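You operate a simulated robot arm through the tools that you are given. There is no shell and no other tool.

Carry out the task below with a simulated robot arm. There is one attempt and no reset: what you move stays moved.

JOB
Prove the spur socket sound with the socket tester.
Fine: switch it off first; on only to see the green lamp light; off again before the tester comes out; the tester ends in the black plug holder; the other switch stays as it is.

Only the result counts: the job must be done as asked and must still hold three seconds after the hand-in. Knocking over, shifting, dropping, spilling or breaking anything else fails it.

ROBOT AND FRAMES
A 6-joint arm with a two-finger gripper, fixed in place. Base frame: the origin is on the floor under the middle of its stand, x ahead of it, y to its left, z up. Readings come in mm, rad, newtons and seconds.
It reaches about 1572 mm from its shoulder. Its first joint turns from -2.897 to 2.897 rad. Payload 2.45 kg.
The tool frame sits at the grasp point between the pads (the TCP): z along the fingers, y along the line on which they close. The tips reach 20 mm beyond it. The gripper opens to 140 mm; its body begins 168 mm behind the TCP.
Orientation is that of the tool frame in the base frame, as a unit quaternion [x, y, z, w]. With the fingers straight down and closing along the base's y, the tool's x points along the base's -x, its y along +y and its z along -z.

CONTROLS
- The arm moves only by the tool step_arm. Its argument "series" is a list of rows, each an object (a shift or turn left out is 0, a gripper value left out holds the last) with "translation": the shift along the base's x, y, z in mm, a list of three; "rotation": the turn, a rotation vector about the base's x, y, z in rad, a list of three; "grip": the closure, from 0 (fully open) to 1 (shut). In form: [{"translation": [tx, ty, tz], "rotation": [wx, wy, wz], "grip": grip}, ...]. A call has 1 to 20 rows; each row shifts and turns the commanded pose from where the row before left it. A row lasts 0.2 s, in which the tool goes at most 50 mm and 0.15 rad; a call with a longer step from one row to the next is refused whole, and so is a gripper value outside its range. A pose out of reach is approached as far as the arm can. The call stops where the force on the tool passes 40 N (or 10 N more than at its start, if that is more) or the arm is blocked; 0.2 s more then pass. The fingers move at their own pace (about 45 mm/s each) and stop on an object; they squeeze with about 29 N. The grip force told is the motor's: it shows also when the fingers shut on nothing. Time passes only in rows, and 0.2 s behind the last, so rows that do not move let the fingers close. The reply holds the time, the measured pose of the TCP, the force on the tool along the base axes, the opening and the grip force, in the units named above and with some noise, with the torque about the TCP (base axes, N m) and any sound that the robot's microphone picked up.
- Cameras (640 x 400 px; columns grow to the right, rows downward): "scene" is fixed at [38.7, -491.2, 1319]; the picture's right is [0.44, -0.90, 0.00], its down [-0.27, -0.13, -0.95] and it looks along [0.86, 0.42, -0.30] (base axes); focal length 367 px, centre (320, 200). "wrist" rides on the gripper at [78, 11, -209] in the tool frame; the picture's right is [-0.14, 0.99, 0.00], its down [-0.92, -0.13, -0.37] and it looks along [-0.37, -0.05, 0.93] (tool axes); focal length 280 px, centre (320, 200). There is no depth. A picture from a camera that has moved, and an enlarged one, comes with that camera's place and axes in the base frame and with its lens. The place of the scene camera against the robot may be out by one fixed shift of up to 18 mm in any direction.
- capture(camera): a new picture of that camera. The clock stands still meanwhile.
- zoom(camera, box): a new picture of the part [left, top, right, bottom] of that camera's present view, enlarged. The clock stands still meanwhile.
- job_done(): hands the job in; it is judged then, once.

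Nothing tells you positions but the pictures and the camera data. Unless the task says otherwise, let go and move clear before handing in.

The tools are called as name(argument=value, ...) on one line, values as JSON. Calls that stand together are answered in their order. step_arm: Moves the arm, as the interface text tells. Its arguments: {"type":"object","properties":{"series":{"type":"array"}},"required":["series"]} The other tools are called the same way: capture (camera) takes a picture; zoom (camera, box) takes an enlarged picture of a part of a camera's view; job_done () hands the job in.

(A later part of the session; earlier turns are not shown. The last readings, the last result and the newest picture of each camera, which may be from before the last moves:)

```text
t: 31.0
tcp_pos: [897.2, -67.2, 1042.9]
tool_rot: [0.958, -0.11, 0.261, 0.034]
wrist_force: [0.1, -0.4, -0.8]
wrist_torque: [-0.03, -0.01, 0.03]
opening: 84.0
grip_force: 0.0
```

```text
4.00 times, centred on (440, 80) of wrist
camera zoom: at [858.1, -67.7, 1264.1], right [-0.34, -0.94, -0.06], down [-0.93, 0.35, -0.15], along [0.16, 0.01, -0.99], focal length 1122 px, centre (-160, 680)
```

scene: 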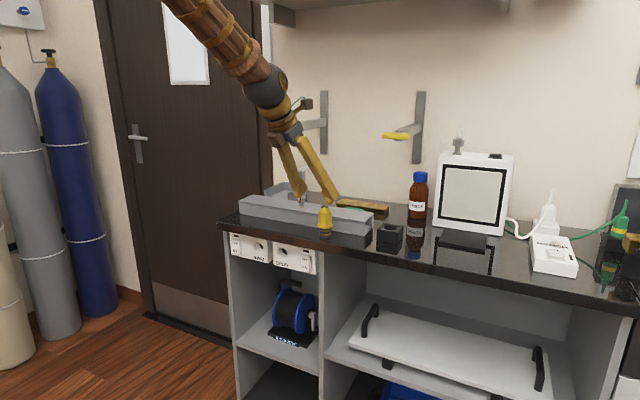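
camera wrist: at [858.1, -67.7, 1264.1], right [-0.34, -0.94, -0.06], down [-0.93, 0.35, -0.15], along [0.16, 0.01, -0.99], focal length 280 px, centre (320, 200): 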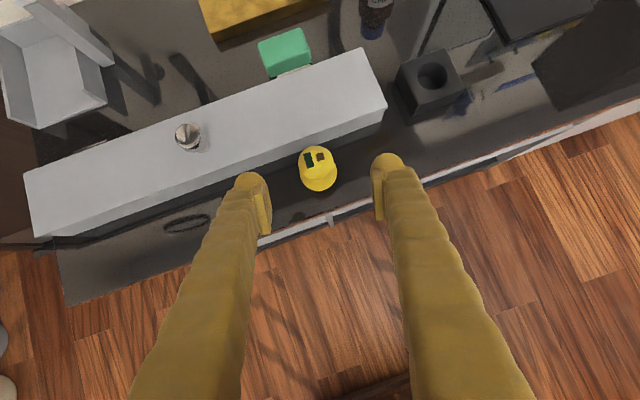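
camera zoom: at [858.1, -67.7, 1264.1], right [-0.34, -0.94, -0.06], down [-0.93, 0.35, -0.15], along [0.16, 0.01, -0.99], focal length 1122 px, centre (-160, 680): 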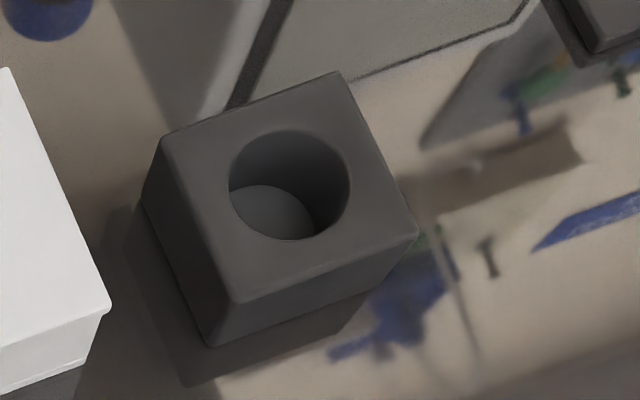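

The top view puts the tester axis at about (942, -74). I'll move closer along the approach line and re-check before closing.

step_arm(series=[{"translation": [7.6, 0.3, -15.6], "grip": 0.4}, {"translation": [7.6, 0.3, -15.6], "grip": 0.4}])

zoom(camera="wrist", box=[220, 100, 420, 240])

zoom(camera="scene", box=[260, 120, 400, 260])

```text
t: 31.6
tcp_pos: [911.2, -65.3, 1013.7]
tool_rot: [0.959, -0.111, 0.26, 0.034]
wrist_force: [-0.3, -0.4, -0.1]
wrist_torque: [-0.02, 0.02, 0.0]
opening: 84.2
grip_force: 0.0
```

```text
2.86 times, centred on (320, 170) of wrist
camera zoom: at [871.4, -66.6, 1234.2], right [-0.34, -0.94, -0.06], down [-0.93, 0.35, -0.15], along [0.16, 0.01, -0.99], focal length 801 px, centre (320, 286)
```

zoom: 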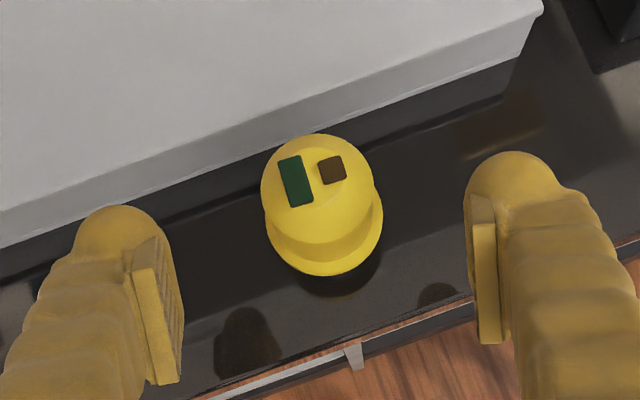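

```text
2.86 times, centred on (330, 190) of scene
camera zoom: at [38.7, -491.2, 1319.0], right [0.44, -0.9, 0.0], down [-0.27, -0.13, -0.95], along [0.86, 0.42, -0.3], focal length 1050 px, centre (291, 229)
```

zoom: 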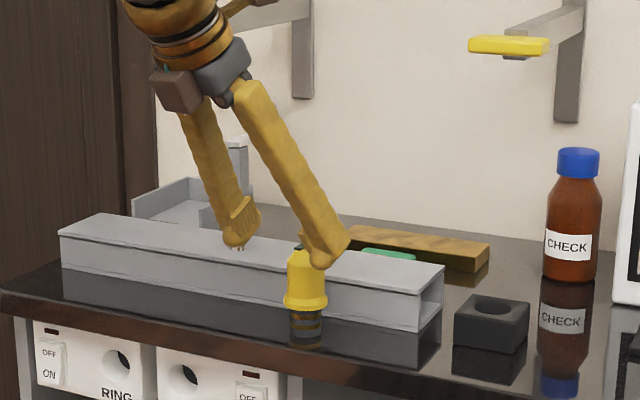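

Consistent: axis (942,-74). Trunking front is at x≈989, so there's clearance. I'll descend to the body's middle and close.

step_arm(series=[{"translation": [10.3, -2.9, -17.9], "grip": 0.4}, {"translation": [10.3, -2.9, -17.9], "grip": 0.4}, {"translation": [10.2, -2.9, -17.9], "grip": 0.4}])

zoom(camera="wrist", box=[220, 100, 420, 240])

zoom(camera="scene", box=[280, 170, 380, 250])

```text
t: 32.4
tcp_pos: [941.4, -73.8, 958.3]
tool_rot: [0.959, -0.111, 0.26, 0.034]
wrist_force: [-0.2, -0.1, 0.5]
wrist_torque: [-0.02, -0.02, -0.01]
opening: 84.1
grip_force: 0.0
```

```text
2.86 times, centred on (320, 170) of wrist
camera zoom: at [901.6, -74.9, 1179.1], right [-0.34, -0.94, -0.06], down [-0.93, 0.35, -0.15], along [0.16, 0.01, -0.99], focal length 801 px, centre (320, 286)
```

zoom: 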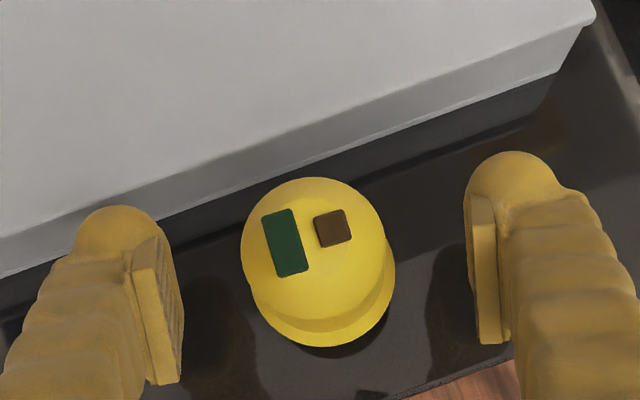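

```text
5.00 times, centred on (330, 210) of scene
camera zoom: at [38.7, -491.2, 1319.0], right [0.44, -0.9, 0.0], down [-0.27, -0.13, -0.95], along [0.86, 0.42, -0.3], focal length 1837 px, centre (270, 150)
```

zoom: 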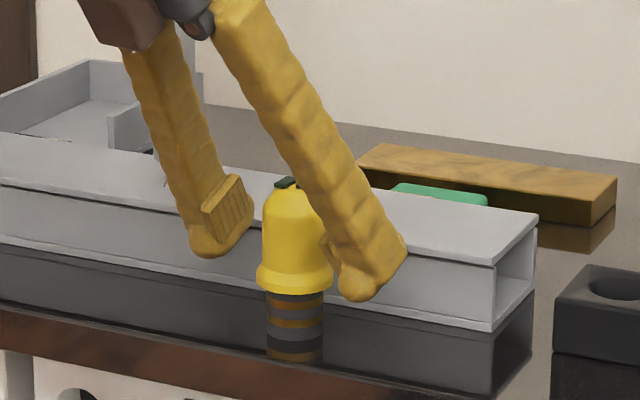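

step_arm(series=[{"translation": [2, -0.5, 0], "grip": 0.4}, {"grip": 0.8}, {"grip": 0.8}, {"grip": 0.8}, {"grip": 0.8}, {"grip": 0.8}, {"grip": 0.8}])

zoom(camera="wrist", box=[220, 100, 420, 240])

zoom(camera="scene", box=[280, 170, 380, 250])

```text
t: 34.0
tcp_pos: [942.8, -75.4, 959.8]
tool_rot: [0.959, -0.11, 0.26, 0.034]
wrist_force: [0.4, 0.3, -0.4]
wrist_torque: [0.03, 0.0, 0.04]
opening: 40.5
grip_force: 28.9
```

```text
2.86 times, centred on (320, 170) of wrist
camera zoom: at [903.0, -75.4, 1179.9], right [-0.34, -0.94, -0.06], down [-0.93, 0.35, -0.15], along [0.16, 0.01, -0.99], focal length 801 px, centre (320, 286)
```

zoom: 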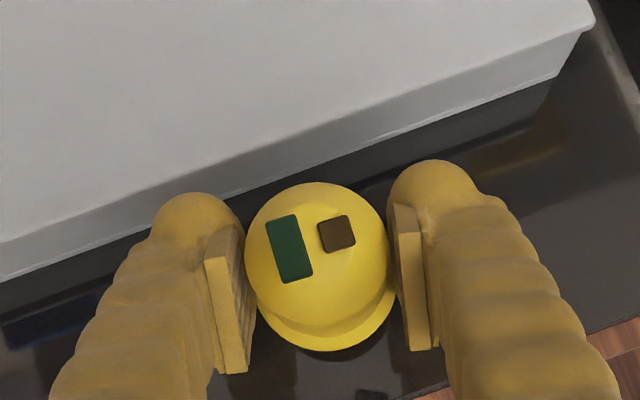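

```text
5.00 times, centred on (330, 210) of scene
camera zoom: at [38.7, -491.2, 1319.0], right [0.44, -0.9, 0.0], down [-0.27, -0.13, -0.95], along [0.86, 0.42, -0.3], focal length 1837 px, centre (270, 150)
```

zoom: 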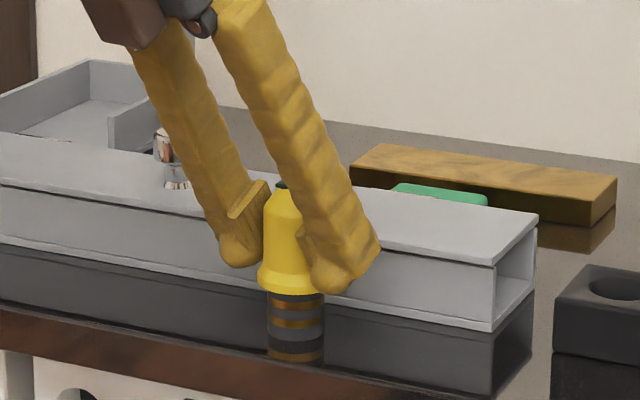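

Gripped (opening 40.5 mm, 29 N). Now lift straight up and check the hold.

step_arm(series=[{"translation": [0, 0, 10], "grip": 0.9}, {"translation": [0, 0, 20], "grip": 0.9}, {"translation": [0, 0, 25], "grip": 0.9}, {"translation": [0, 0, 25], "grip": 0.9}])

zoom(camera="scene", box=[260, 130, 380, 240])

zoom(camera="wrist", box=[220, 100, 420, 240])

```text
t: 35.0
tcp_pos: [943.8, -71.0, 1038.8]
tool_rot: [0.959, -0.11, 0.259, 0.034]
wrist_force: [-0.7, 0.2, -0.3]
wrist_torque: [0.03, 0.0, 0.0]
opening: 40.5
grip_force: 29.2
```

```text
3.64 times, centred on (320, 185) of scene
camera zoom: at [38.7, -491.2, 1319.0], right [0.44, -0.9, 0.0], down [-0.27, -0.13, -0.95], along [0.86, 0.42, -0.3], focal length 1336 px, centre (320, 254)
```

zoom: 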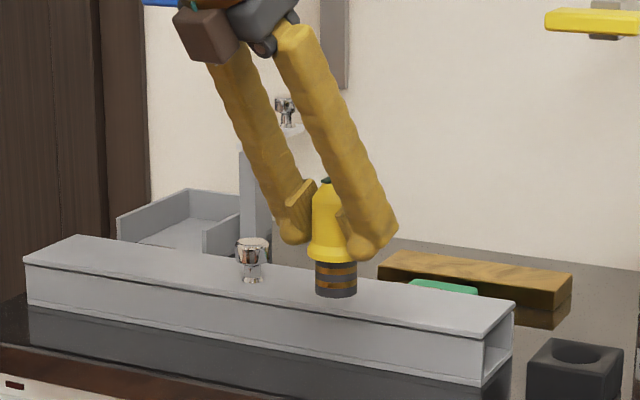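

```text
2.86 times, centred on (320, 170) of wrist
camera zoom: at [903.6, -72.4, 1259.0], right [-0.34, -0.94, -0.06], down [-0.93, 0.35, -0.15], along [0.16, 0.01, -0.99], focal length 801 px, centre (320, 286)
```

zoom: 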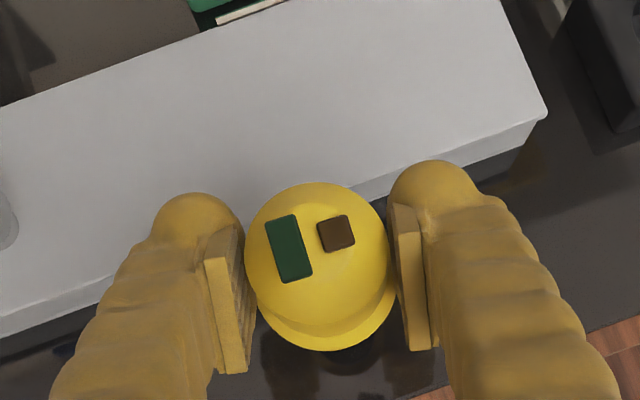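

The tester is held firmly. I'll carry it back over the front edge, put the hand vertical at y≈0, and begin rolling back.

step_arm(series=[{"translation": [-15, 5, 20], "grip": 0.9}, {"translation": [-22, 10, 15], "rotation": [0.0295, 0.1275, 0], "grip": 0.9}, {"translation": [-22, 12, 10], "rotation": [0.0295, 0.1275, 0], "grip": 0.9}, {"translation": [-22, 14, 10], "rotation": [0.0295, 0.1275, 0], "grip": 0.9}, {"translation": [-22, 15, 5], "rotation": [0.0295, 0.1275, 0], "grip": 0.9}, {"translation": [-22, 15, 5], "rotation": [0.002, 0.01, 0], "grip": 0.9}])

capture(camera="scene")

```text
t: 36.4
tcp_pos: [816.8, -3.7, 1107.5]
tool_rot: [0.994, -0.113, -0.003, 0.003]
wrist_force: [0.4, -0.6, -1.6]
wrist_torque: [-0.01, 0.01, 0.0]
opening: 40.4
grip_force: 28.6
```

```text
taken
```

scene: 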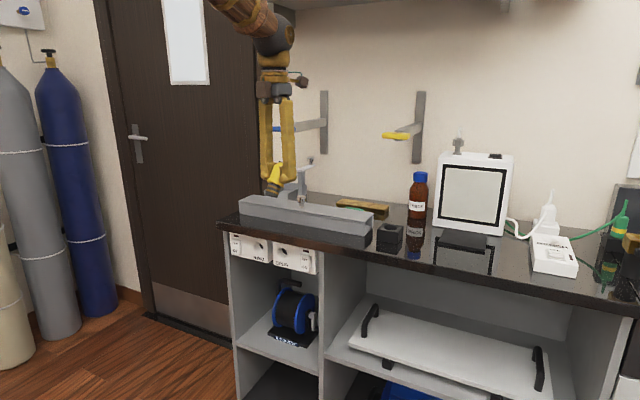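

step_arm(series=[{"rotation": [0, 0, -0.1457], "grip": 0.9}, {"rotation": [0, 0, -0.1457], "grip": 0.9}, {"rotation": [0, 0, -0.1457], "grip": 0.9}, {"rotation": [0, 0, -0.1457], "grip": 0.9}, {"rotation": [0, 0, -0.1457], "grip": 0.9}, {"rotation": [0, 0, -0.1457], "grip": 0.9}, {"rotation": [0, 0, -0.1457], "grip": 0.9}, {"rotation": [0, 0, -0.1457], "grip": 0.9}, {"rotation": [0, 0, -0.1457], "grip": 0.9}, {"rotation": [0, 0, -0.1457], "grip": 0.9}, {"rotation": [0, 0, -0.1457], "grip": 0.9}, {"rotation": [0, 0, -0.1457], "grip": 0.9}, {"rotation": [0, 0, -0.1457], "grip": 0.9}, {"rotation": [0, 0, -0.1457], "grip": 0.9}, {"rotation": [0, 0, -0.1457], "grip": 0.9}, {"rotation": [0, 0, -0.1457], "grip": 0.9}, {"rotation": [0, 0, -0.1457], "grip": 0.9}, {"rotation": [0, 0, -0.1457], "grip": 0.9}, {"rotation": [0, 0, -0.1457], "grip": 0.9}, {"rotation": [0, 0, -0.1457], "grip": 0.9}])

capture(camera="wrist")

```text
t: 40.6
tcp_pos: [817.4, -3.5, 1103.9]
tool_rot: [0.001, 1.0, 0.004, 0.001]
wrist_force: [-0.3, 0.4, -0.3]
wrist_torque: [0.01, 0.0, -0.02]
opening: 40.2
grip_force: 29.1
```

```text
taken
camera wrist: at [739.3, 5.1, 1313.2], right [0.14, 0.99, 0.01], down [0.92, -0.13, 0.37], along [0.37, -0.04, -0.93], focal length 280 px, centre (320, 200)
```

wrist: 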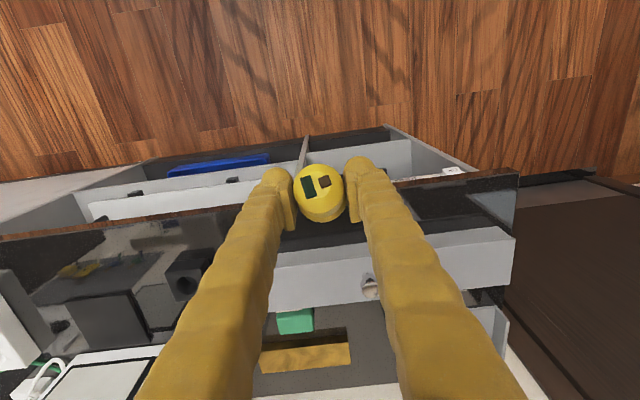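

Hand is rolled back and the pin now leans forward. I'll pitch up in the arm's plane and lower, keeping the pin short of the bench edge.

step_arm(series=[{"translation": [-2, 0.4, -10], "rotation": [0, -0.0982, 0], "grip": 0.9}, {"translation": [-2, 0.4, -10], "rotation": [0, -0.0982, 0], "grip": 0.9}, {"translation": [-2, 0.4, -10], "rotation": [0, -0.0982, 0], "grip": 0.9}, {"translation": [-2, 0.4, -10], "rotation": [0, -0.0982, 0], "grip": 0.9}, {"translation": [-2, 0.4, -10], "rotation": [0, -0.0982, 0], "grip": 0.9}, {"translation": [-2, 0.4, -10], "rotation": [0, -0.0982, 0], "grip": 0.9}, {"translation": [-2, 0.4, -10], "rotation": [0, -0.0982, 0], "grip": 0.9}, {"translation": [-2, 0.4, -10], "rotation": [0, -0.0982, 0], "grip": 0.9}])

step_arm(series=[{"translation": [2, 0, -25], "rotation": [0, -0.0425, 0], "grip": 0.9}, {"translation": [2, 0, -25], "rotation": [0, -0.0425, 0], "grip": 0.9}, {"translation": [2, 0, -25], "rotation": [0, -0.0425, 0], "grip": 0.9}])

capture(camera="scene")

```text
t: 42.4
tcp_pos: [803.4, -5.6, 1026.4]
tool_rot: [0.001, 0.928, -0.003, 0.372]
wrist_force: [0.8, 0.5, -1.4]
wrist_torque: [0.01, 0.03, 0.03]
opening: 40.3
grip_force: 29.3
out of reach, approached as far as the arm can: row 8
```

```text
t: 43.2
tcp_pos: [806.7, -4.3, 954.5]
tool_rot: [-0.002, 0.896, 0.004, 0.443]
wrist_force: [-0.1, 0.1, -1.3]
wrist_torque: [0.03, 0.05, 0.0]
opening: 40.3
grip_force: 29.4
```

```text
taken
```

scene: 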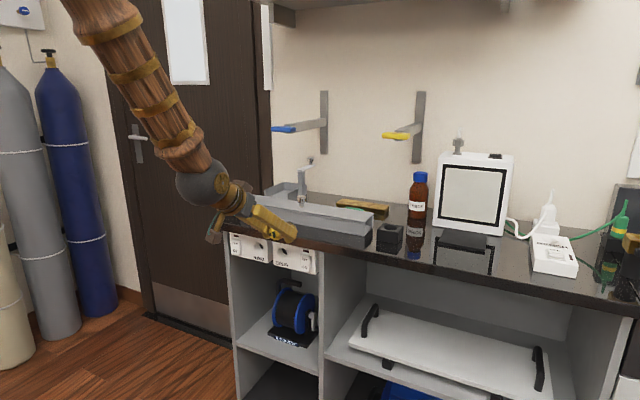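

step_arm(series=[{"translation": [1, 1, -25], "rotation": [0, -0.03, 0], "grip": 0.9}, {"translation": [1, 1, -25], "rotation": [0, -0.03, 0], "grip": 0.9}, {"translation": [1, 1, -25], "rotation": [0, -0.03, 0], "grip": 0.9}, {"translation": [1, 1, -25], "rotation": [0, -0.03, 0], "grip": 0.9}])

step_arm(series=[{"translation": [1, 13, -6], "grip": 0.9}, {"translation": [1, 13, -6], "grip": 0.9}, {"translation": [1, 13, -6], "grip": 0.9}, {"translation": [1, 13, -6], "grip": 0.9}, {"translation": [1, 13, -5], "grip": 0.9}])

capture(camera="wrist")

capture(camera="scene")

```text
t: 44.2
tcp_pos: [811.7, -0.6, 853.3]
tool_rot: [-0.002, 0.868, 0.004, 0.496]
wrist_force: [0.3, 0.0, -0.8]
wrist_torque: [0.02, 0.02, 0.03]
opening: 40.4
grip_force: 28.9
```

```text
t: 45.4
tcp_pos: [818.0, 63.8, 824.0]
tool_rot: [-0.002, 0.868, 0.004, 0.496]
wrist_force: [1.5, 0.3, -0.9]
wrist_torque: [0.0, -0.01, 0.01]
opening: 39.9
grip_force: 29.3
```

```text
taken
camera wrist: at [598.7, 72.5, 863.3], right [0.06, 0.99, 0.12], down [0.15, -0.13, 0.98], along [0.99, -0.04, -0.16], focal length 280 px, centre (320, 200)
```

wrist: 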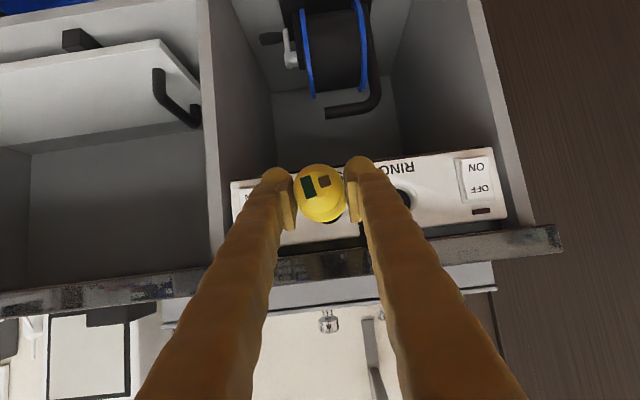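

```text
taken
```

scene: 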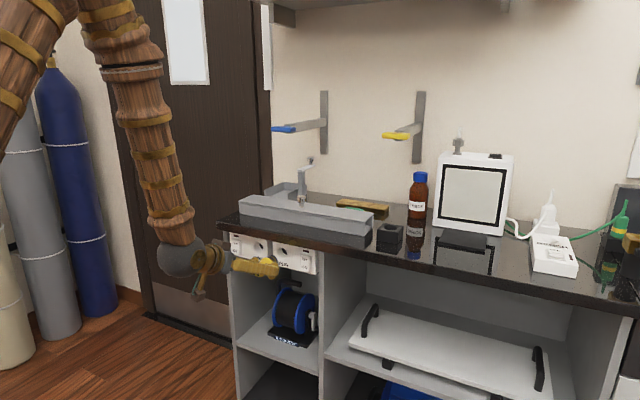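

The tester is held horizontally in front of the spur hole. I'll zoom in to check alignment before inserting.

zoom(camera="wrist", box=[230, 130, 430, 260])

zoom(camera="scene", box=[220, 220, 340, 300])

```text
3.08 times, centred on (330, 195) of wrist
camera zoom: at [598.7, 72.5, 863.3], right [0.06, 0.99, 0.12], down [0.15, -0.13, 0.98], along [0.99, -0.04, -0.16], focal length 863 px, centre (289, 215)
```

zoom: 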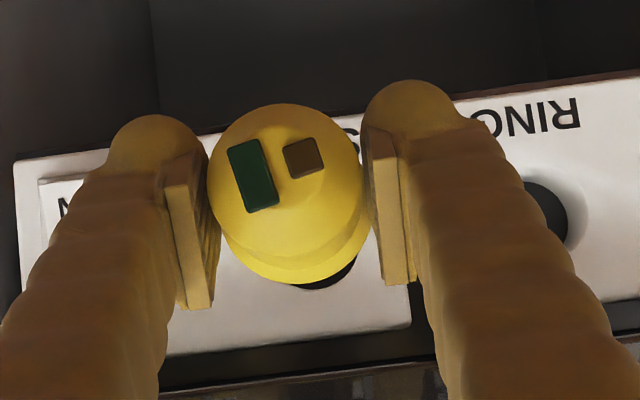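

```text
5.00 times, centred on (280, 260) of scene
camera zoom: at [38.7, -491.2, 1319.0], right [0.44, -0.9, 0.0], down [-0.27, -0.13, -0.95], along [0.86, 0.42, -0.3], focal length 1837 px, centre (520, -100)
```

zoom: 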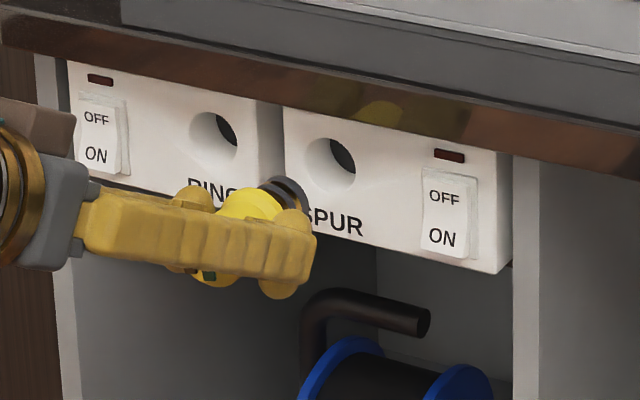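

Alignment agrees from both cameras to about 1–2 mm. I'll nudge up 2 mm, advance to just short of the hole, and check again.

step_arm(series=[{"translation": [12, 0.3, 1], "grip": 0.9}, {"translation": [12, 0.4, 1], "grip": 0.9}, {"translation": [12, 0, 0], "grip": 0.9}])

zoom(camera="scene", box=[240, 225, 340, 295])

zoom(camera="wrist", box=[230, 130, 430, 260])

```text
t: 46.2
tcp_pos: [854.2, 65.6, 824.1]
tool_rot: [-0.003, 0.869, 0.004, 0.496]
wrist_force: [-0.1, 0.4, -0.9]
wrist_torque: [-0.03, 0.06, -0.03]
opening: 40.2
grip_force: 29.3
```

```text
5.71 times, centred on (290, 260) of scene
camera zoom: at [38.7, -491.2, 1319.0], right [0.44, -0.9, 0.0], down [-0.27, -0.13, -0.95], along [0.86, 0.42, -0.3], focal length 2099 px, centre (491, -143)
```

zoom: 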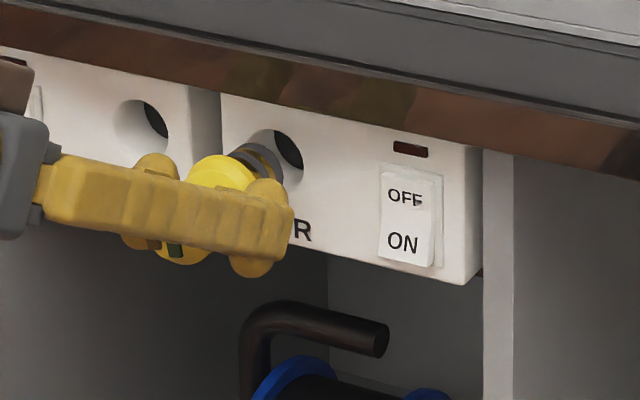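

```text
3.08 times, centred on (330, 195) of wrist
camera zoom: at [633.9, 73.9, 865.0], right [0.06, 0.99, 0.12], down [0.15, -0.13, 0.98], along [0.99, -0.04, -0.16], focal length 863 px, centre (289, 215)
```

zoom: 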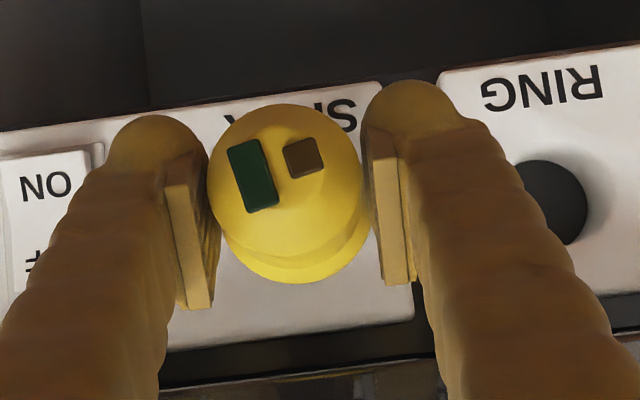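

step_arm(series=[{"translation": [5, 0, 0], "grip": 0.9}, {"translation": [5, 0, 0], "grip": 0.9}, {"translation": [4, 0, 0], "grip": 0.9}, {"translation": [4, 0, 0], "grip": 0.9}])

zoom(camera="scene", box=[240, 225, 340, 295])

```text
t: 47.2
tcp_pos: [871.4, 64.8, 824.2]
tool_rot: [-0.003, 0.869, 0.005, 0.495]
wrist_force: [0.4, 0.1, -1.2]
wrist_torque: [0.0, 0.04, -0.02]
opening: 40.3
grip_force: 28.7
```

```text
5.71 times, centred on (290, 260) of scene
camera zoom: at [38.7, -491.2, 1319.0], right [0.44, -0.9, 0.0], down [-0.27, -0.13, -0.95], along [0.86, 0.42, -0.3], focal length 2099 px, centre (491, -143)
```

zoom: 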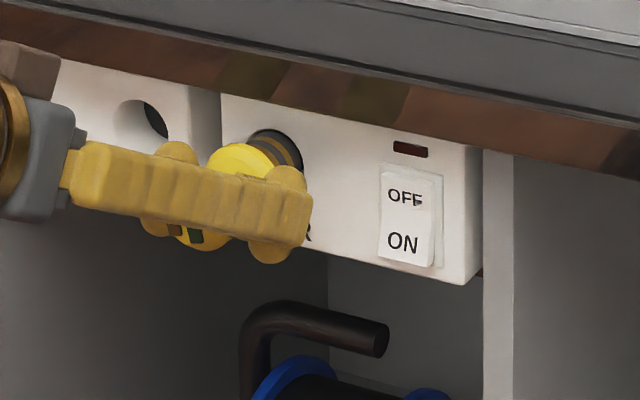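

The pin is entering the hole with no force. Continuing in small steps.

step_arm(series=[{"translation": [4, 0, 0], "grip": 0.9}, {"translation": [4, 0, 0], "grip": 0.9}, {"translation": [4, 0, 0], "grip": 0.9}])

zoom(camera="scene", box=[240, 225, 340, 295])

```text
t: 48.0
tcp_pos: [883.4, 65.2, 825.3]
tool_rot: [-0.003, 0.869, 0.004, 0.495]
wrist_force: [0.0, -0.4, -0.2]
wrist_torque: [0.0, 0.04, 0.02]
opening: 40.3
grip_force: 28.0
```

```text
5.71 times, centred on (290, 260) of scene
camera zoom: at [38.7, -491.2, 1319.0], right [0.44, -0.9, 0.0], down [-0.27, -0.13, -0.95], along [0.86, 0.42, -0.3], focal length 2099 px, centre (491, -143)
```

zoom: 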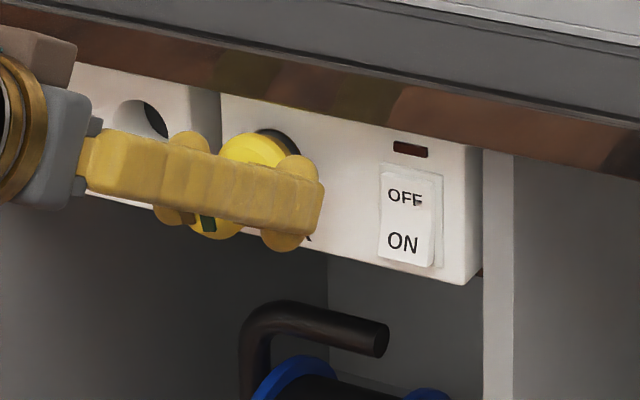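

step_arm(series=[{"translation": [4, 0, 0], "grip": 0.9}, {"translation": [4, 0, 0], "grip": 0.9}, {"translation": [3, 0, 0], "grip": 0.9}, {"translation": [3, 0, 0], "grip": 0.9}])

zoom(camera="scene", box=[240, 225, 340, 295])

zoom(camera="wrist", box=[230, 130, 430, 260])

```text
t: 49.0
tcp_pos: [898.2, 64.6, 824.0]
tool_rot: [-0.003, 0.869, 0.004, 0.496]
wrist_force: [0.1, 0.0, -0.7]
wrist_torque: [-0.03, 0.02, 0.02]
opening: 40.1
grip_force: 28.9
```

```text
5.71 times, centred on (290, 260) of scene
camera zoom: at [38.7, -491.2, 1319.0], right [0.44, -0.9, 0.0], down [-0.27, -0.13, -0.95], along [0.86, 0.42, -0.3], focal length 2099 px, centre (491, -143)
```

zoom: 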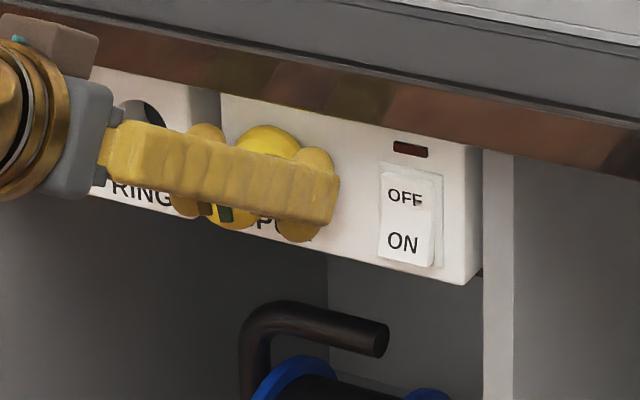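

```text
3.08 times, centred on (330, 195) of wrist
camera zoom: at [678.5, 73.1, 864.0], right [0.06, 0.99, 0.12], down [0.15, -0.13, 0.98], along [0.99, -0.04, -0.16], focal length 863 px, centre (289, 215)
```

zoom: 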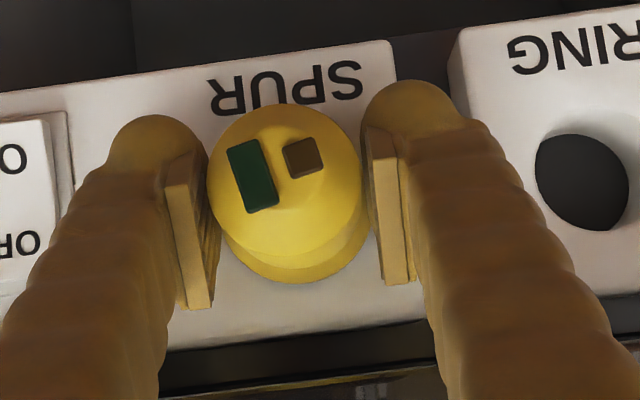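

step_arm(series=[{"translation": [2, 0, 0], "grip": 0.9}, {"translation": [2, 0, 0], "grip": 0.9}])

```text
t: 49.6
tcp_pos: [900.3, 63.6, 824.2]
tool_rot: [-0.003, 0.869, 0.004, 0.496]
wrist_force: [-32.1, 4.5, 1.4]
wrist_torque: [0.03, 0.0, 0.09]
opening: 40.4
grip_force: 29.4
```

Firm contact at x≈900 (32 N), which fits the flange seating on the plate. Checking the picture before releasing.

zoom(camera="scene", box=[260, 230, 320, 275])

zoom(camera="wrist", box=[260, 140, 380, 230])

```text
8.89 times, centred on (290, 252) of scene
camera zoom: at [38.7, -491.2, 1319.0], right [0.44, -0.9, 0.0], down [-0.27, -0.13, -0.95], along [0.86, 0.42, -0.3], focal length 3265 px, centre (587, -267)
```

zoom: 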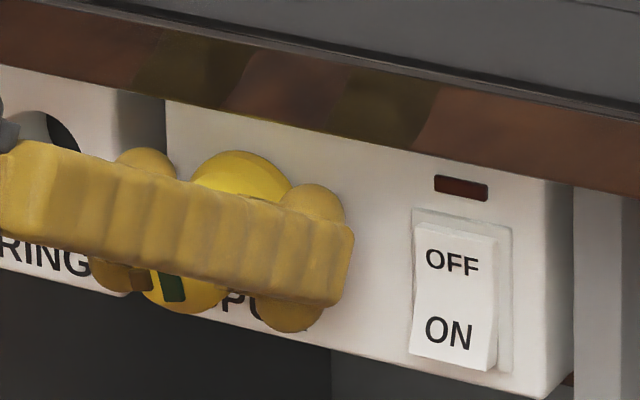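

```text
4.44 times, centred on (320, 185) of wrist
camera zoom: at [680.8, 73.4, 863.4], right [0.06, 0.99, 0.12], down [0.15, -0.13, 0.98], along [0.99, -0.04, -0.16], focal length 1246 px, centre (320, 267)
```

zoom: 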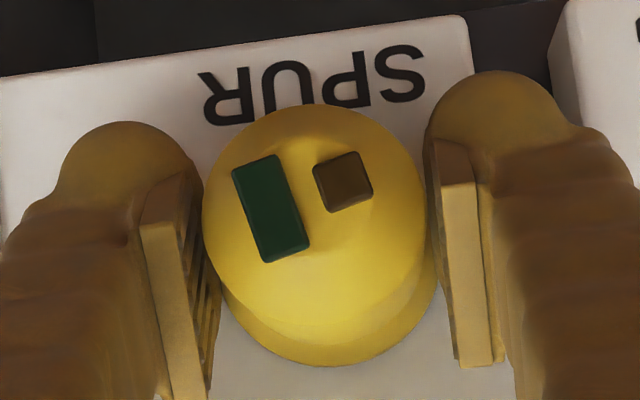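

The flange looks seated flat against the plate. I'll open the fingers modestly (staying clear of the rocker) and see that the tester stays.

step_arm(series=[{"grip": 0.54}, {"grip": 0.54}, {"grip": 0.54}, {"grip": 0.54}])

zoom(camera="wrist", box=[230, 130, 430, 260])

zoom(camera="scene", box=[240, 225, 340, 295])

```text
t: 50.6
tcp_pos: [900.9, 63.9, 824.0]
tool_rot: [-0.004, 0.869, 0.004, 0.495]
wrist_force: [0.4, 0.3, 0.3]
wrist_torque: [0.0, -0.02, -0.02]
opening: 64.5
grip_force: 0.0
```

```text
3.08 times, centred on (330, 195) of wrist
camera zoom: at [682.0, 73.2, 863.9], right [0.06, 0.99, 0.12], down [0.15, -0.13, 0.98], along [0.99, -0.04, -0.16], focal length 863 px, centre (289, 215)
```

zoom: 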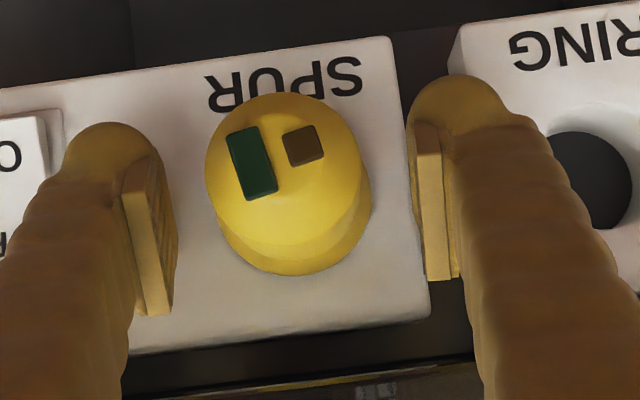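

```text
5.71 times, centred on (290, 260) of scene
camera zoom: at [38.7, -491.2, 1319.0], right [0.44, -0.9, 0.0], down [-0.27, -0.13, -0.95], along [0.86, 0.42, -0.3], focal length 2099 px, centre (491, -143)
```

zoom: 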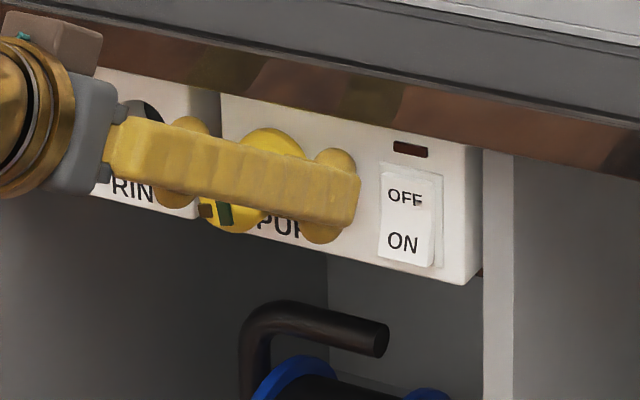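

The tester stays in the socket with a slight droop. I'll retract straight back, then close the fingers and line up with the ON half of the spur rocker.

step_arm(series=[{"translation": [-10, 0, 0], "grip": 0.54}, {"translation": [-20, 0, 0], "grip": 0.54}, {"translation": [-20, 0, 0], "grip": 0.54}, {"translation": [-20, 0, 0], "grip": 0.54}, {"translation": [-12, 0, 0], "grip": 0.54}])

capture(camera="wrist")

zoom(camera="scene", box=[220, 215, 340, 295])

```text
t: 51.8
tcp_pos: [818.8, 64.7, 824.6]
tool_rot: [-0.003, 0.869, 0.004, 0.496]
wrist_force: [-0.7, -0.3, -0.2]
wrist_torque: [0.02, -0.05, -0.02]
opening: 64.4
grip_force: 0.1
```

```text
taken
camera wrist: at [599.7, 73.4, 864.4], right [0.06, 0.99, 0.12], down [0.15, -0.13, 0.98], along [0.99, -0.04, -0.16], focal length 280 px, centre (320, 200)
```

wrist: 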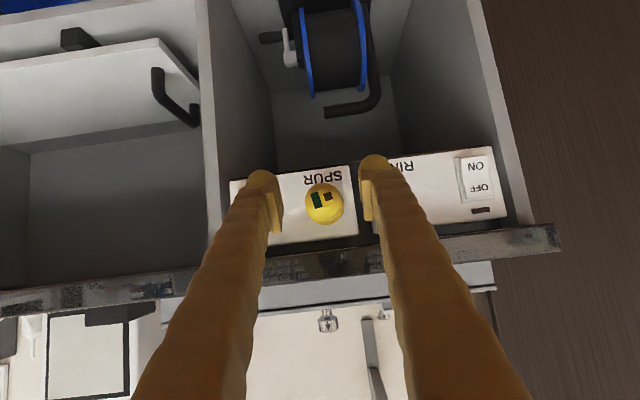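

```text
5.00 times, centred on (280, 255) of scene
camera zoom: at [38.7, -491.2, 1319.0], right [0.44, -0.9, 0.0], down [-0.27, -0.13, -0.95], along [0.86, 0.42, -0.3], focal length 1837 px, centre (520, -75)
```

zoom: 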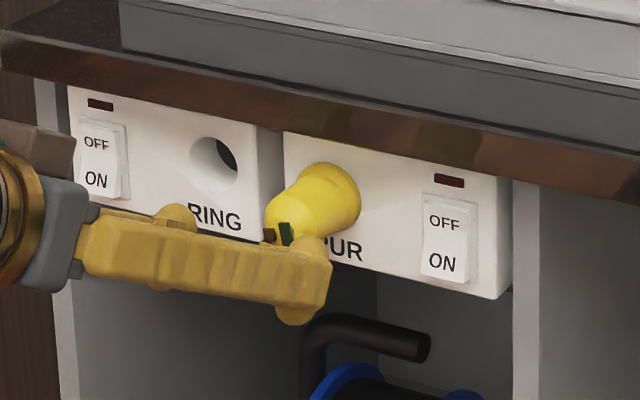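

Tester is in the socket. Now closing the fingers while moving across to the switch, at the ON (lower) half height.

step_arm(series=[{"translation": [0, -21, -7], "grip": 1.0}, {"translation": [0, -21, -7], "grip": 1.0}, {"translation": [0, -21, -7], "grip": 1.0}, {"translation": [0, -21, -6], "grip": 1.0}, {"translation": [10, 0, 0], "grip": 1.0}, {"translation": [10, 0, 0], "grip": 1.0}])

zoom(camera="wrist", box=[230, 110, 430, 240])

zoom(camera="scene", box=[230, 215, 350, 295])

```text
t: 53.2
tcp_pos: [840.4, -18.4, 798.0]
tool_rot: [-0.003, 0.868, 0.005, 0.496]
wrist_force: [-0.8, 0.1, 0.0]
wrist_torque: [-0.01, -0.02, -0.02]
opening: 0.0
grip_force: 29.2
```

```text
3.08 times, centred on (330, 175) of wrist
camera zoom: at [620.9, -10.1, 837.7], right [0.06, 0.99, 0.12], down [0.15, -0.13, 0.98], along [0.99, -0.04, -0.16], focal length 863 px, centre (289, 277)
```

zoom: 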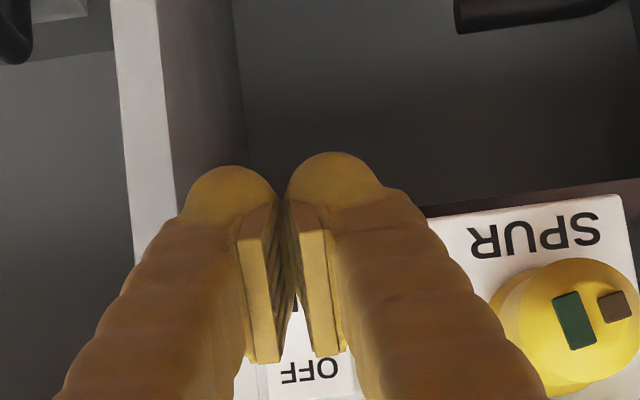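

```text
5.00 times, centred on (290, 255) of scene
camera zoom: at [38.7, -491.2, 1319.0], right [0.44, -0.9, 0.0], down [-0.27, -0.13, -0.95], along [0.86, 0.42, -0.3], focal length 1837 px, centre (470, -75)
```

zoom: 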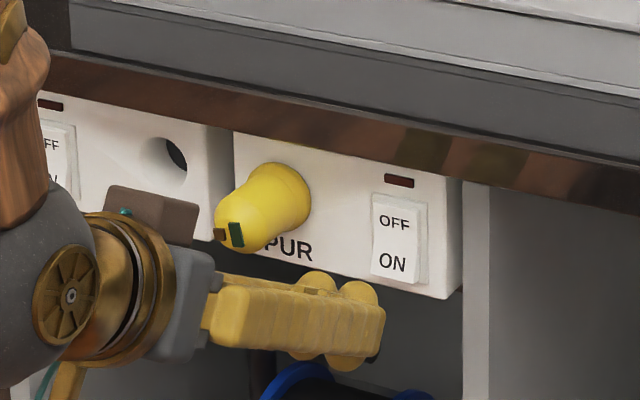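

Fingertips are lined up with the ON half. Advancing gently until the switch flips; I'll then check the lamps.

step_arm(series=[{"translation": [12, -0.5, 0], "grip": 1.0}, {"translation": [12, -0.5, 0], "grip": 1.0}, {"translation": [12, 0, 0], "grip": 1.0}, {"translation": [8, 0, 0], "grip": 1.0}])

zoom(camera="scene", box=[230, 215, 350, 295])

```text
t: 54.2
tcp_pos: [885.0, -19.2, 797.0]
tool_rot: [-0.003, 0.869, 0.004, 0.495]
wrist_force: [0.0, 0.7, -0.1]
wrist_torque: [0.03, -0.03, -0.07]
opening: 0.0
grip_force: 28.9
```

```text
5.00 times, centred on (290, 255) of scene
camera zoom: at [38.7, -491.2, 1319.0], right [0.44, -0.9, 0.0], down [-0.27, -0.13, -0.95], along [0.86, 0.42, -0.3], focal length 1837 px, centre (470, -75)
```

zoom: 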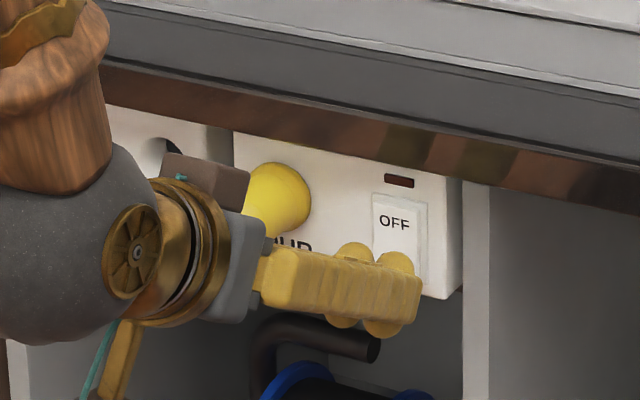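

step_arm(series=[{"translation": [3, 0, 0], "grip": 1.0}, {"translation": [3, 0, 0], "grip": 1.0}])

step_arm(series=[{"translation": [2, 0, 0], "grip": 1.0}, {"translation": [2, 0, 0], "grip": 1.0}])

zoom(camera="scene", box=[230, 215, 350, 295])

```text
t: 54.8
tcp_pos: [889.4, -18.3, 795.0]
tool_rot: [-0.003, 0.868, 0.005, 0.497]
wrist_force: [-0.2, -0.1, 0.3]
wrist_torque: [0.03, 0.0, 0.02]
opening: 0.0
grip_force: 29.3
```

```text
t: 55.4
tcp_pos: [894.7, -18.7, 795.5]
tool_rot: [-0.003, 0.868, 0.004, 0.496]
wrist_force: [0.3, -0.6, 0.3]
wrist_torque: [0.02, 0.03, -0.01]
opening: 0.0
grip_force: 28.7
```

```text
5.00 times, centred on (290, 255) of scene
camera zoom: at [38.7, -491.2, 1319.0], right [0.44, -0.9, 0.0], down [-0.27, -0.13, -0.95], along [0.86, 0.42, -0.3], focal length 1837 px, centre (470, -75)
```

zoom: 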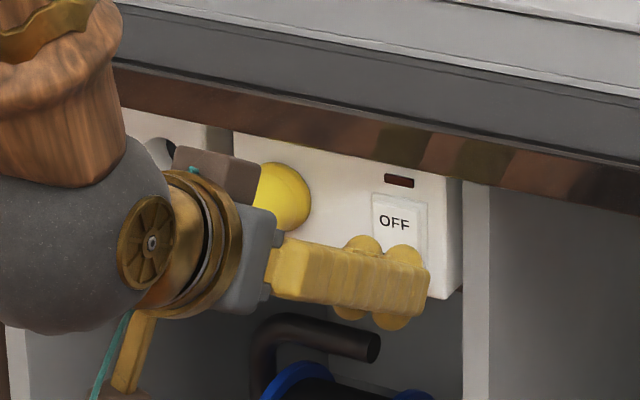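

step_arm(series=[{"translation": [1, -0.5, 1.5], "grip": 1.0}, {"translation": [2, 0, 0], "grip": 1.0}])

zoom(camera="scene", box=[230, 215, 350, 295])

```text
t: 56.0
tcp_pos: [895.9, -20.0, 797.7]
tool_rot: [-0.003, 0.868, 0.005, 0.496]
wrist_force: [-13.4, 1.4, 0.6]
wrist_torque: [-0.05, -0.1, -0.05]
opening: 6.1
grip_force: 29.6
```

```text
5.00 times, centred on (290, 255) of scene
camera zoom: at [38.7, -491.2, 1319.0], right [0.44, -0.9, 0.0], down [-0.27, -0.13, -0.95], along [0.86, 0.42, -0.3], focal length 1837 px, centre (470, -75)
```

zoom: 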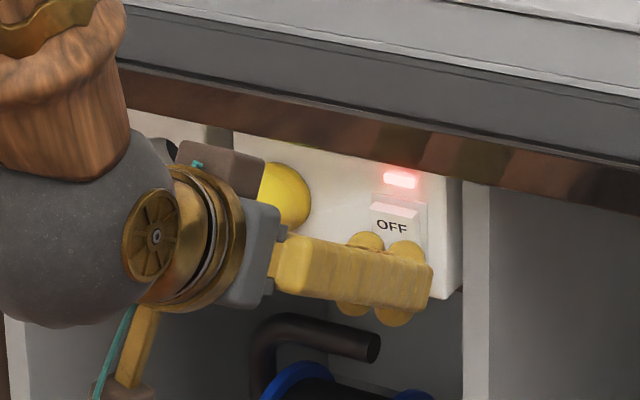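

The spur lamp lit: the switch is ON. Checking the tester's lamps right now from the wrist camera.

capture(camera="wrist")

zoom(camera="wrist", box=[340, 140, 500, 260])

```text
taken
camera wrist: at [676.7, -11.3, 838.2], right [0.06, 0.99, 0.12], down [0.15, -0.13, 0.98], along [0.99, -0.04, -0.16], focal length 280 px, centre (320, 200)
```

wrist: 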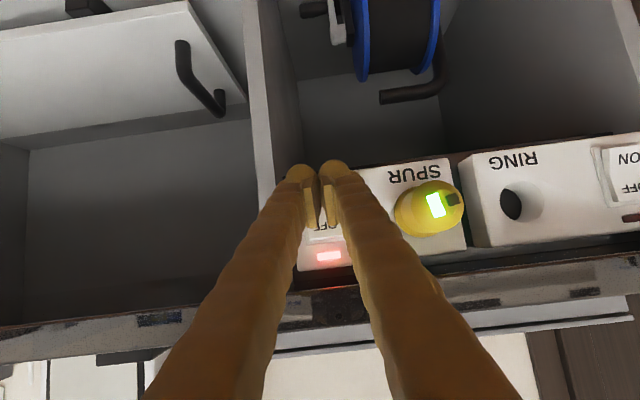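

```text
3.33 times, centred on (420, 200) of wrist
camera zoom: at [676.7, -11.3, 838.2], right [0.06, 0.99, 0.12], down [0.15, -0.13, 0.98], along [0.99, -0.04, -0.16], focal length 935 px, centre (-13, 200)
```

zoom: 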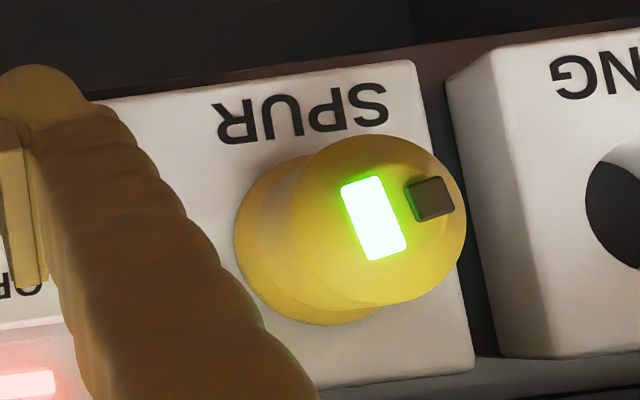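

The green lamp is lit — socket proven. Now I back off, rise to the OFF half, and switch it off again.

step_arm(series=[{"translation": [-8, 0, 0], "grip": 1.0}, {"translation": [-14, 0, 0], "grip": 1.0}, {"translation": [-14, 0, 0], "grip": 1.0}, {"translation": [0, 0, 16], "grip": 1.0}, {"translation": [0, 0, 16], "grip": 1.0}])

zoom(camera="scene", box=[230, 215, 350, 295])

```text
t: 57.2
tcp_pos: [859.7, -20.8, 831.1]
tool_rot: [-0.003, 0.869, 0.004, 0.495]
wrist_force: [-0.3, -0.1, -0.1]
wrist_torque: [0.0, -0.01, 0.01]
opening: 0.3
grip_force: 29.0
```

```text
5.00 times, centred on (290, 255) of scene
camera zoom: at [38.7, -491.2, 1319.0], right [0.44, -0.9, 0.0], down [-0.27, -0.13, -0.95], along [0.86, 0.42, -0.3], focal length 1837 px, centre (470, -75)
```

zoom: 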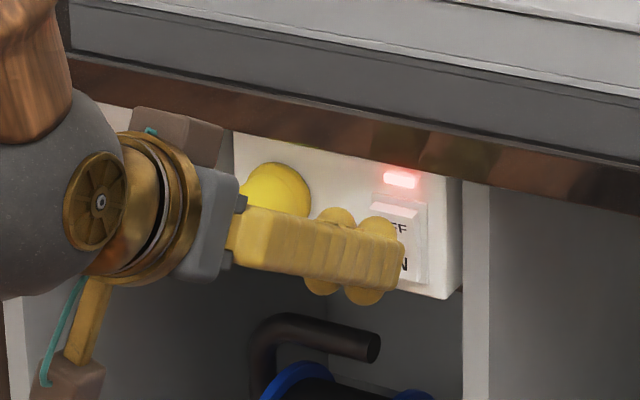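

step_arm(series=[{"translation": [10, 0.4, -0.8], "grip": 1.0}, {"translation": [10, 0.4, -0.8], "grip": 1.0}, {"translation": [10, 0.4, -0.8], "grip": 1.0}])

step_arm(series=[{"translation": [2, 0, 0], "grip": 1.0}, {"translation": [2, 0, 0], "grip": 1.0}])

```text
t: 58.0
tcp_pos: [891.5, -19.8, 826.7]
tool_rot: [-0.003, 0.869, 0.005, 0.495]
wrist_force: [-0.3, -0.4, 0.1]
wrist_torque: [0.0, 0.0, 0.01]
opening: 0.0
grip_force: 29.6
```

```text
t: 58.6
tcp_pos: [896.8, -19.4, 828.4]
tool_rot: [-0.003, 0.868, 0.004, 0.496]
wrist_force: [-0.4, -0.8, 0.3]
wrist_torque: [0.02, -0.01, -0.01]
opening: 0.0
grip_force: 29.5
```

step_arm(series=[{"translation": [2, 0, 0], "grip": 1.0}, {"translation": [2, 0, 0], "grip": 1.0}])

zoom(camera="scene", box=[230, 215, 350, 295])

```text
t: 59.2
tcp_pos: [897.8, -19.0, 827.8]
tool_rot: [-0.003, 0.869, 0.004, 0.495]
wrist_force: [-0.5, -1.1, 0.9]
wrist_torque: [-0.02, -0.03, -0.01]
opening: 0.0
grip_force: 29.0
```

```text
5.00 times, centred on (290, 255) of scene
camera zoom: at [38.7, -491.2, 1319.0], right [0.44, -0.9, 0.0], down [-0.27, -0.13, -0.95], along [0.86, 0.42, -0.3], focal length 1837 px, centre (470, -75)
```

zoom: 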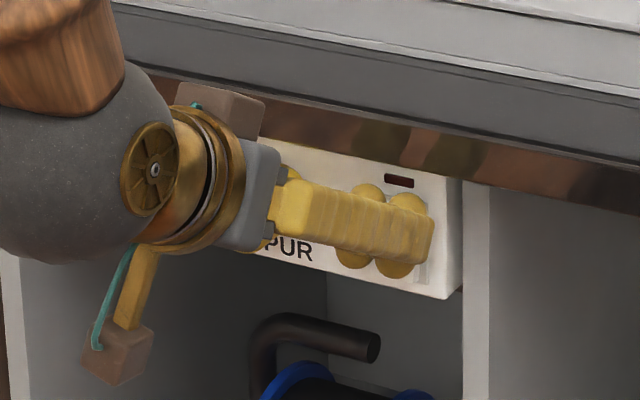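

The spur lamp is dark again. Backing off to confirm switch and tester lamp are off.

step_arm(series=[{"translation": [-8, 0, 0], "grip": 1.0}, {"translation": [-16, 0, 0], "grip": 1.0}, {"translation": [-18, 0, 0], "grip": 1.0}, {"translation": [-18, 0, 0], "grip": 1.0}, {"translation": [-18, 0, 0], "grip": 1.0}])

capture(camera="wrist")

zoom(camera="scene", box=[230, 215, 350, 295])

```text
t: 60.4
tcp_pos: [818.5, -20.1, 830.5]
tool_rot: [-0.003, 0.869, 0.004, 0.495]
wrist_force: [1.0, 0.6, 0.3]
wrist_torque: [0.01, -0.02, 0.02]
opening: 0.0
grip_force: 29.3
```

```text
taken
camera wrist: at [598.9, -12.2, 870.4], right [0.06, 0.99, 0.12], down [0.15, -0.13, 0.98], along [0.99, -0.04, -0.16], focal length 280 px, centre (320, 200)
```

wrist: 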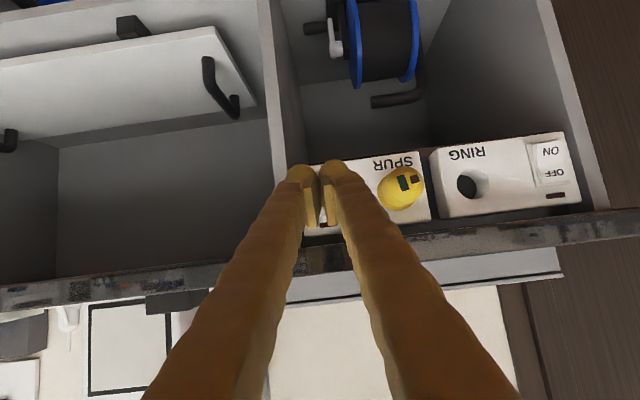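

```text
5.00 times, centred on (290, 255) of scene
camera zoom: at [38.7, -491.2, 1319.0], right [0.44, -0.9, 0.0], down [-0.27, -0.13, -0.95], along [0.86, 0.42, -0.3], focal length 1837 px, centre (470, -75)
```

zoom: 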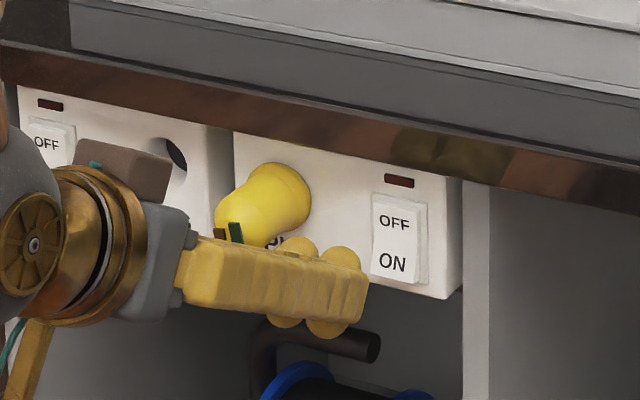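

All off. I'll reopen the fingers and return to the tester's axis to take it out.

step_arm(series=[{"translation": [0, 21, -2], "grip": 0.54}, {"translation": [0, 21, -2], "grip": 0.54}, {"translation": [0, 21, -2], "grip": 0.54}, {"translation": [0, 21, -2], "grip": 0.54}, {"grip": 0.54}])

zoom(camera="wrist", box=[230, 130, 430, 260])

```text
t: 61.6
tcp_pos: [821.6, 66.5, 822.6]
tool_rot: [-0.002, 0.869, 0.004, 0.495]
wrist_force: [-0.3, 0.6, 0.0]
wrist_torque: [0.02, 0.01, 0.0]
opening: 64.6
grip_force: 0.0
```

```text
3.08 times, centred on (330, 195) of wrist
camera zoom: at [601.6, 74.4, 862.0], right [0.06, 0.99, 0.12], down [0.15, -0.13, 0.98], along [0.99, -0.04, -0.16], focal length 863 px, centre (289, 215)
```

zoom: 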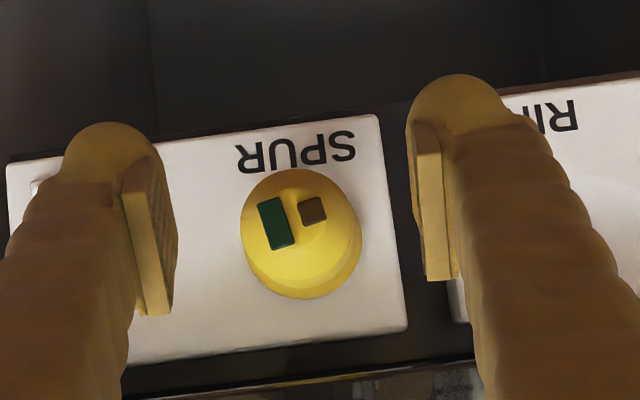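

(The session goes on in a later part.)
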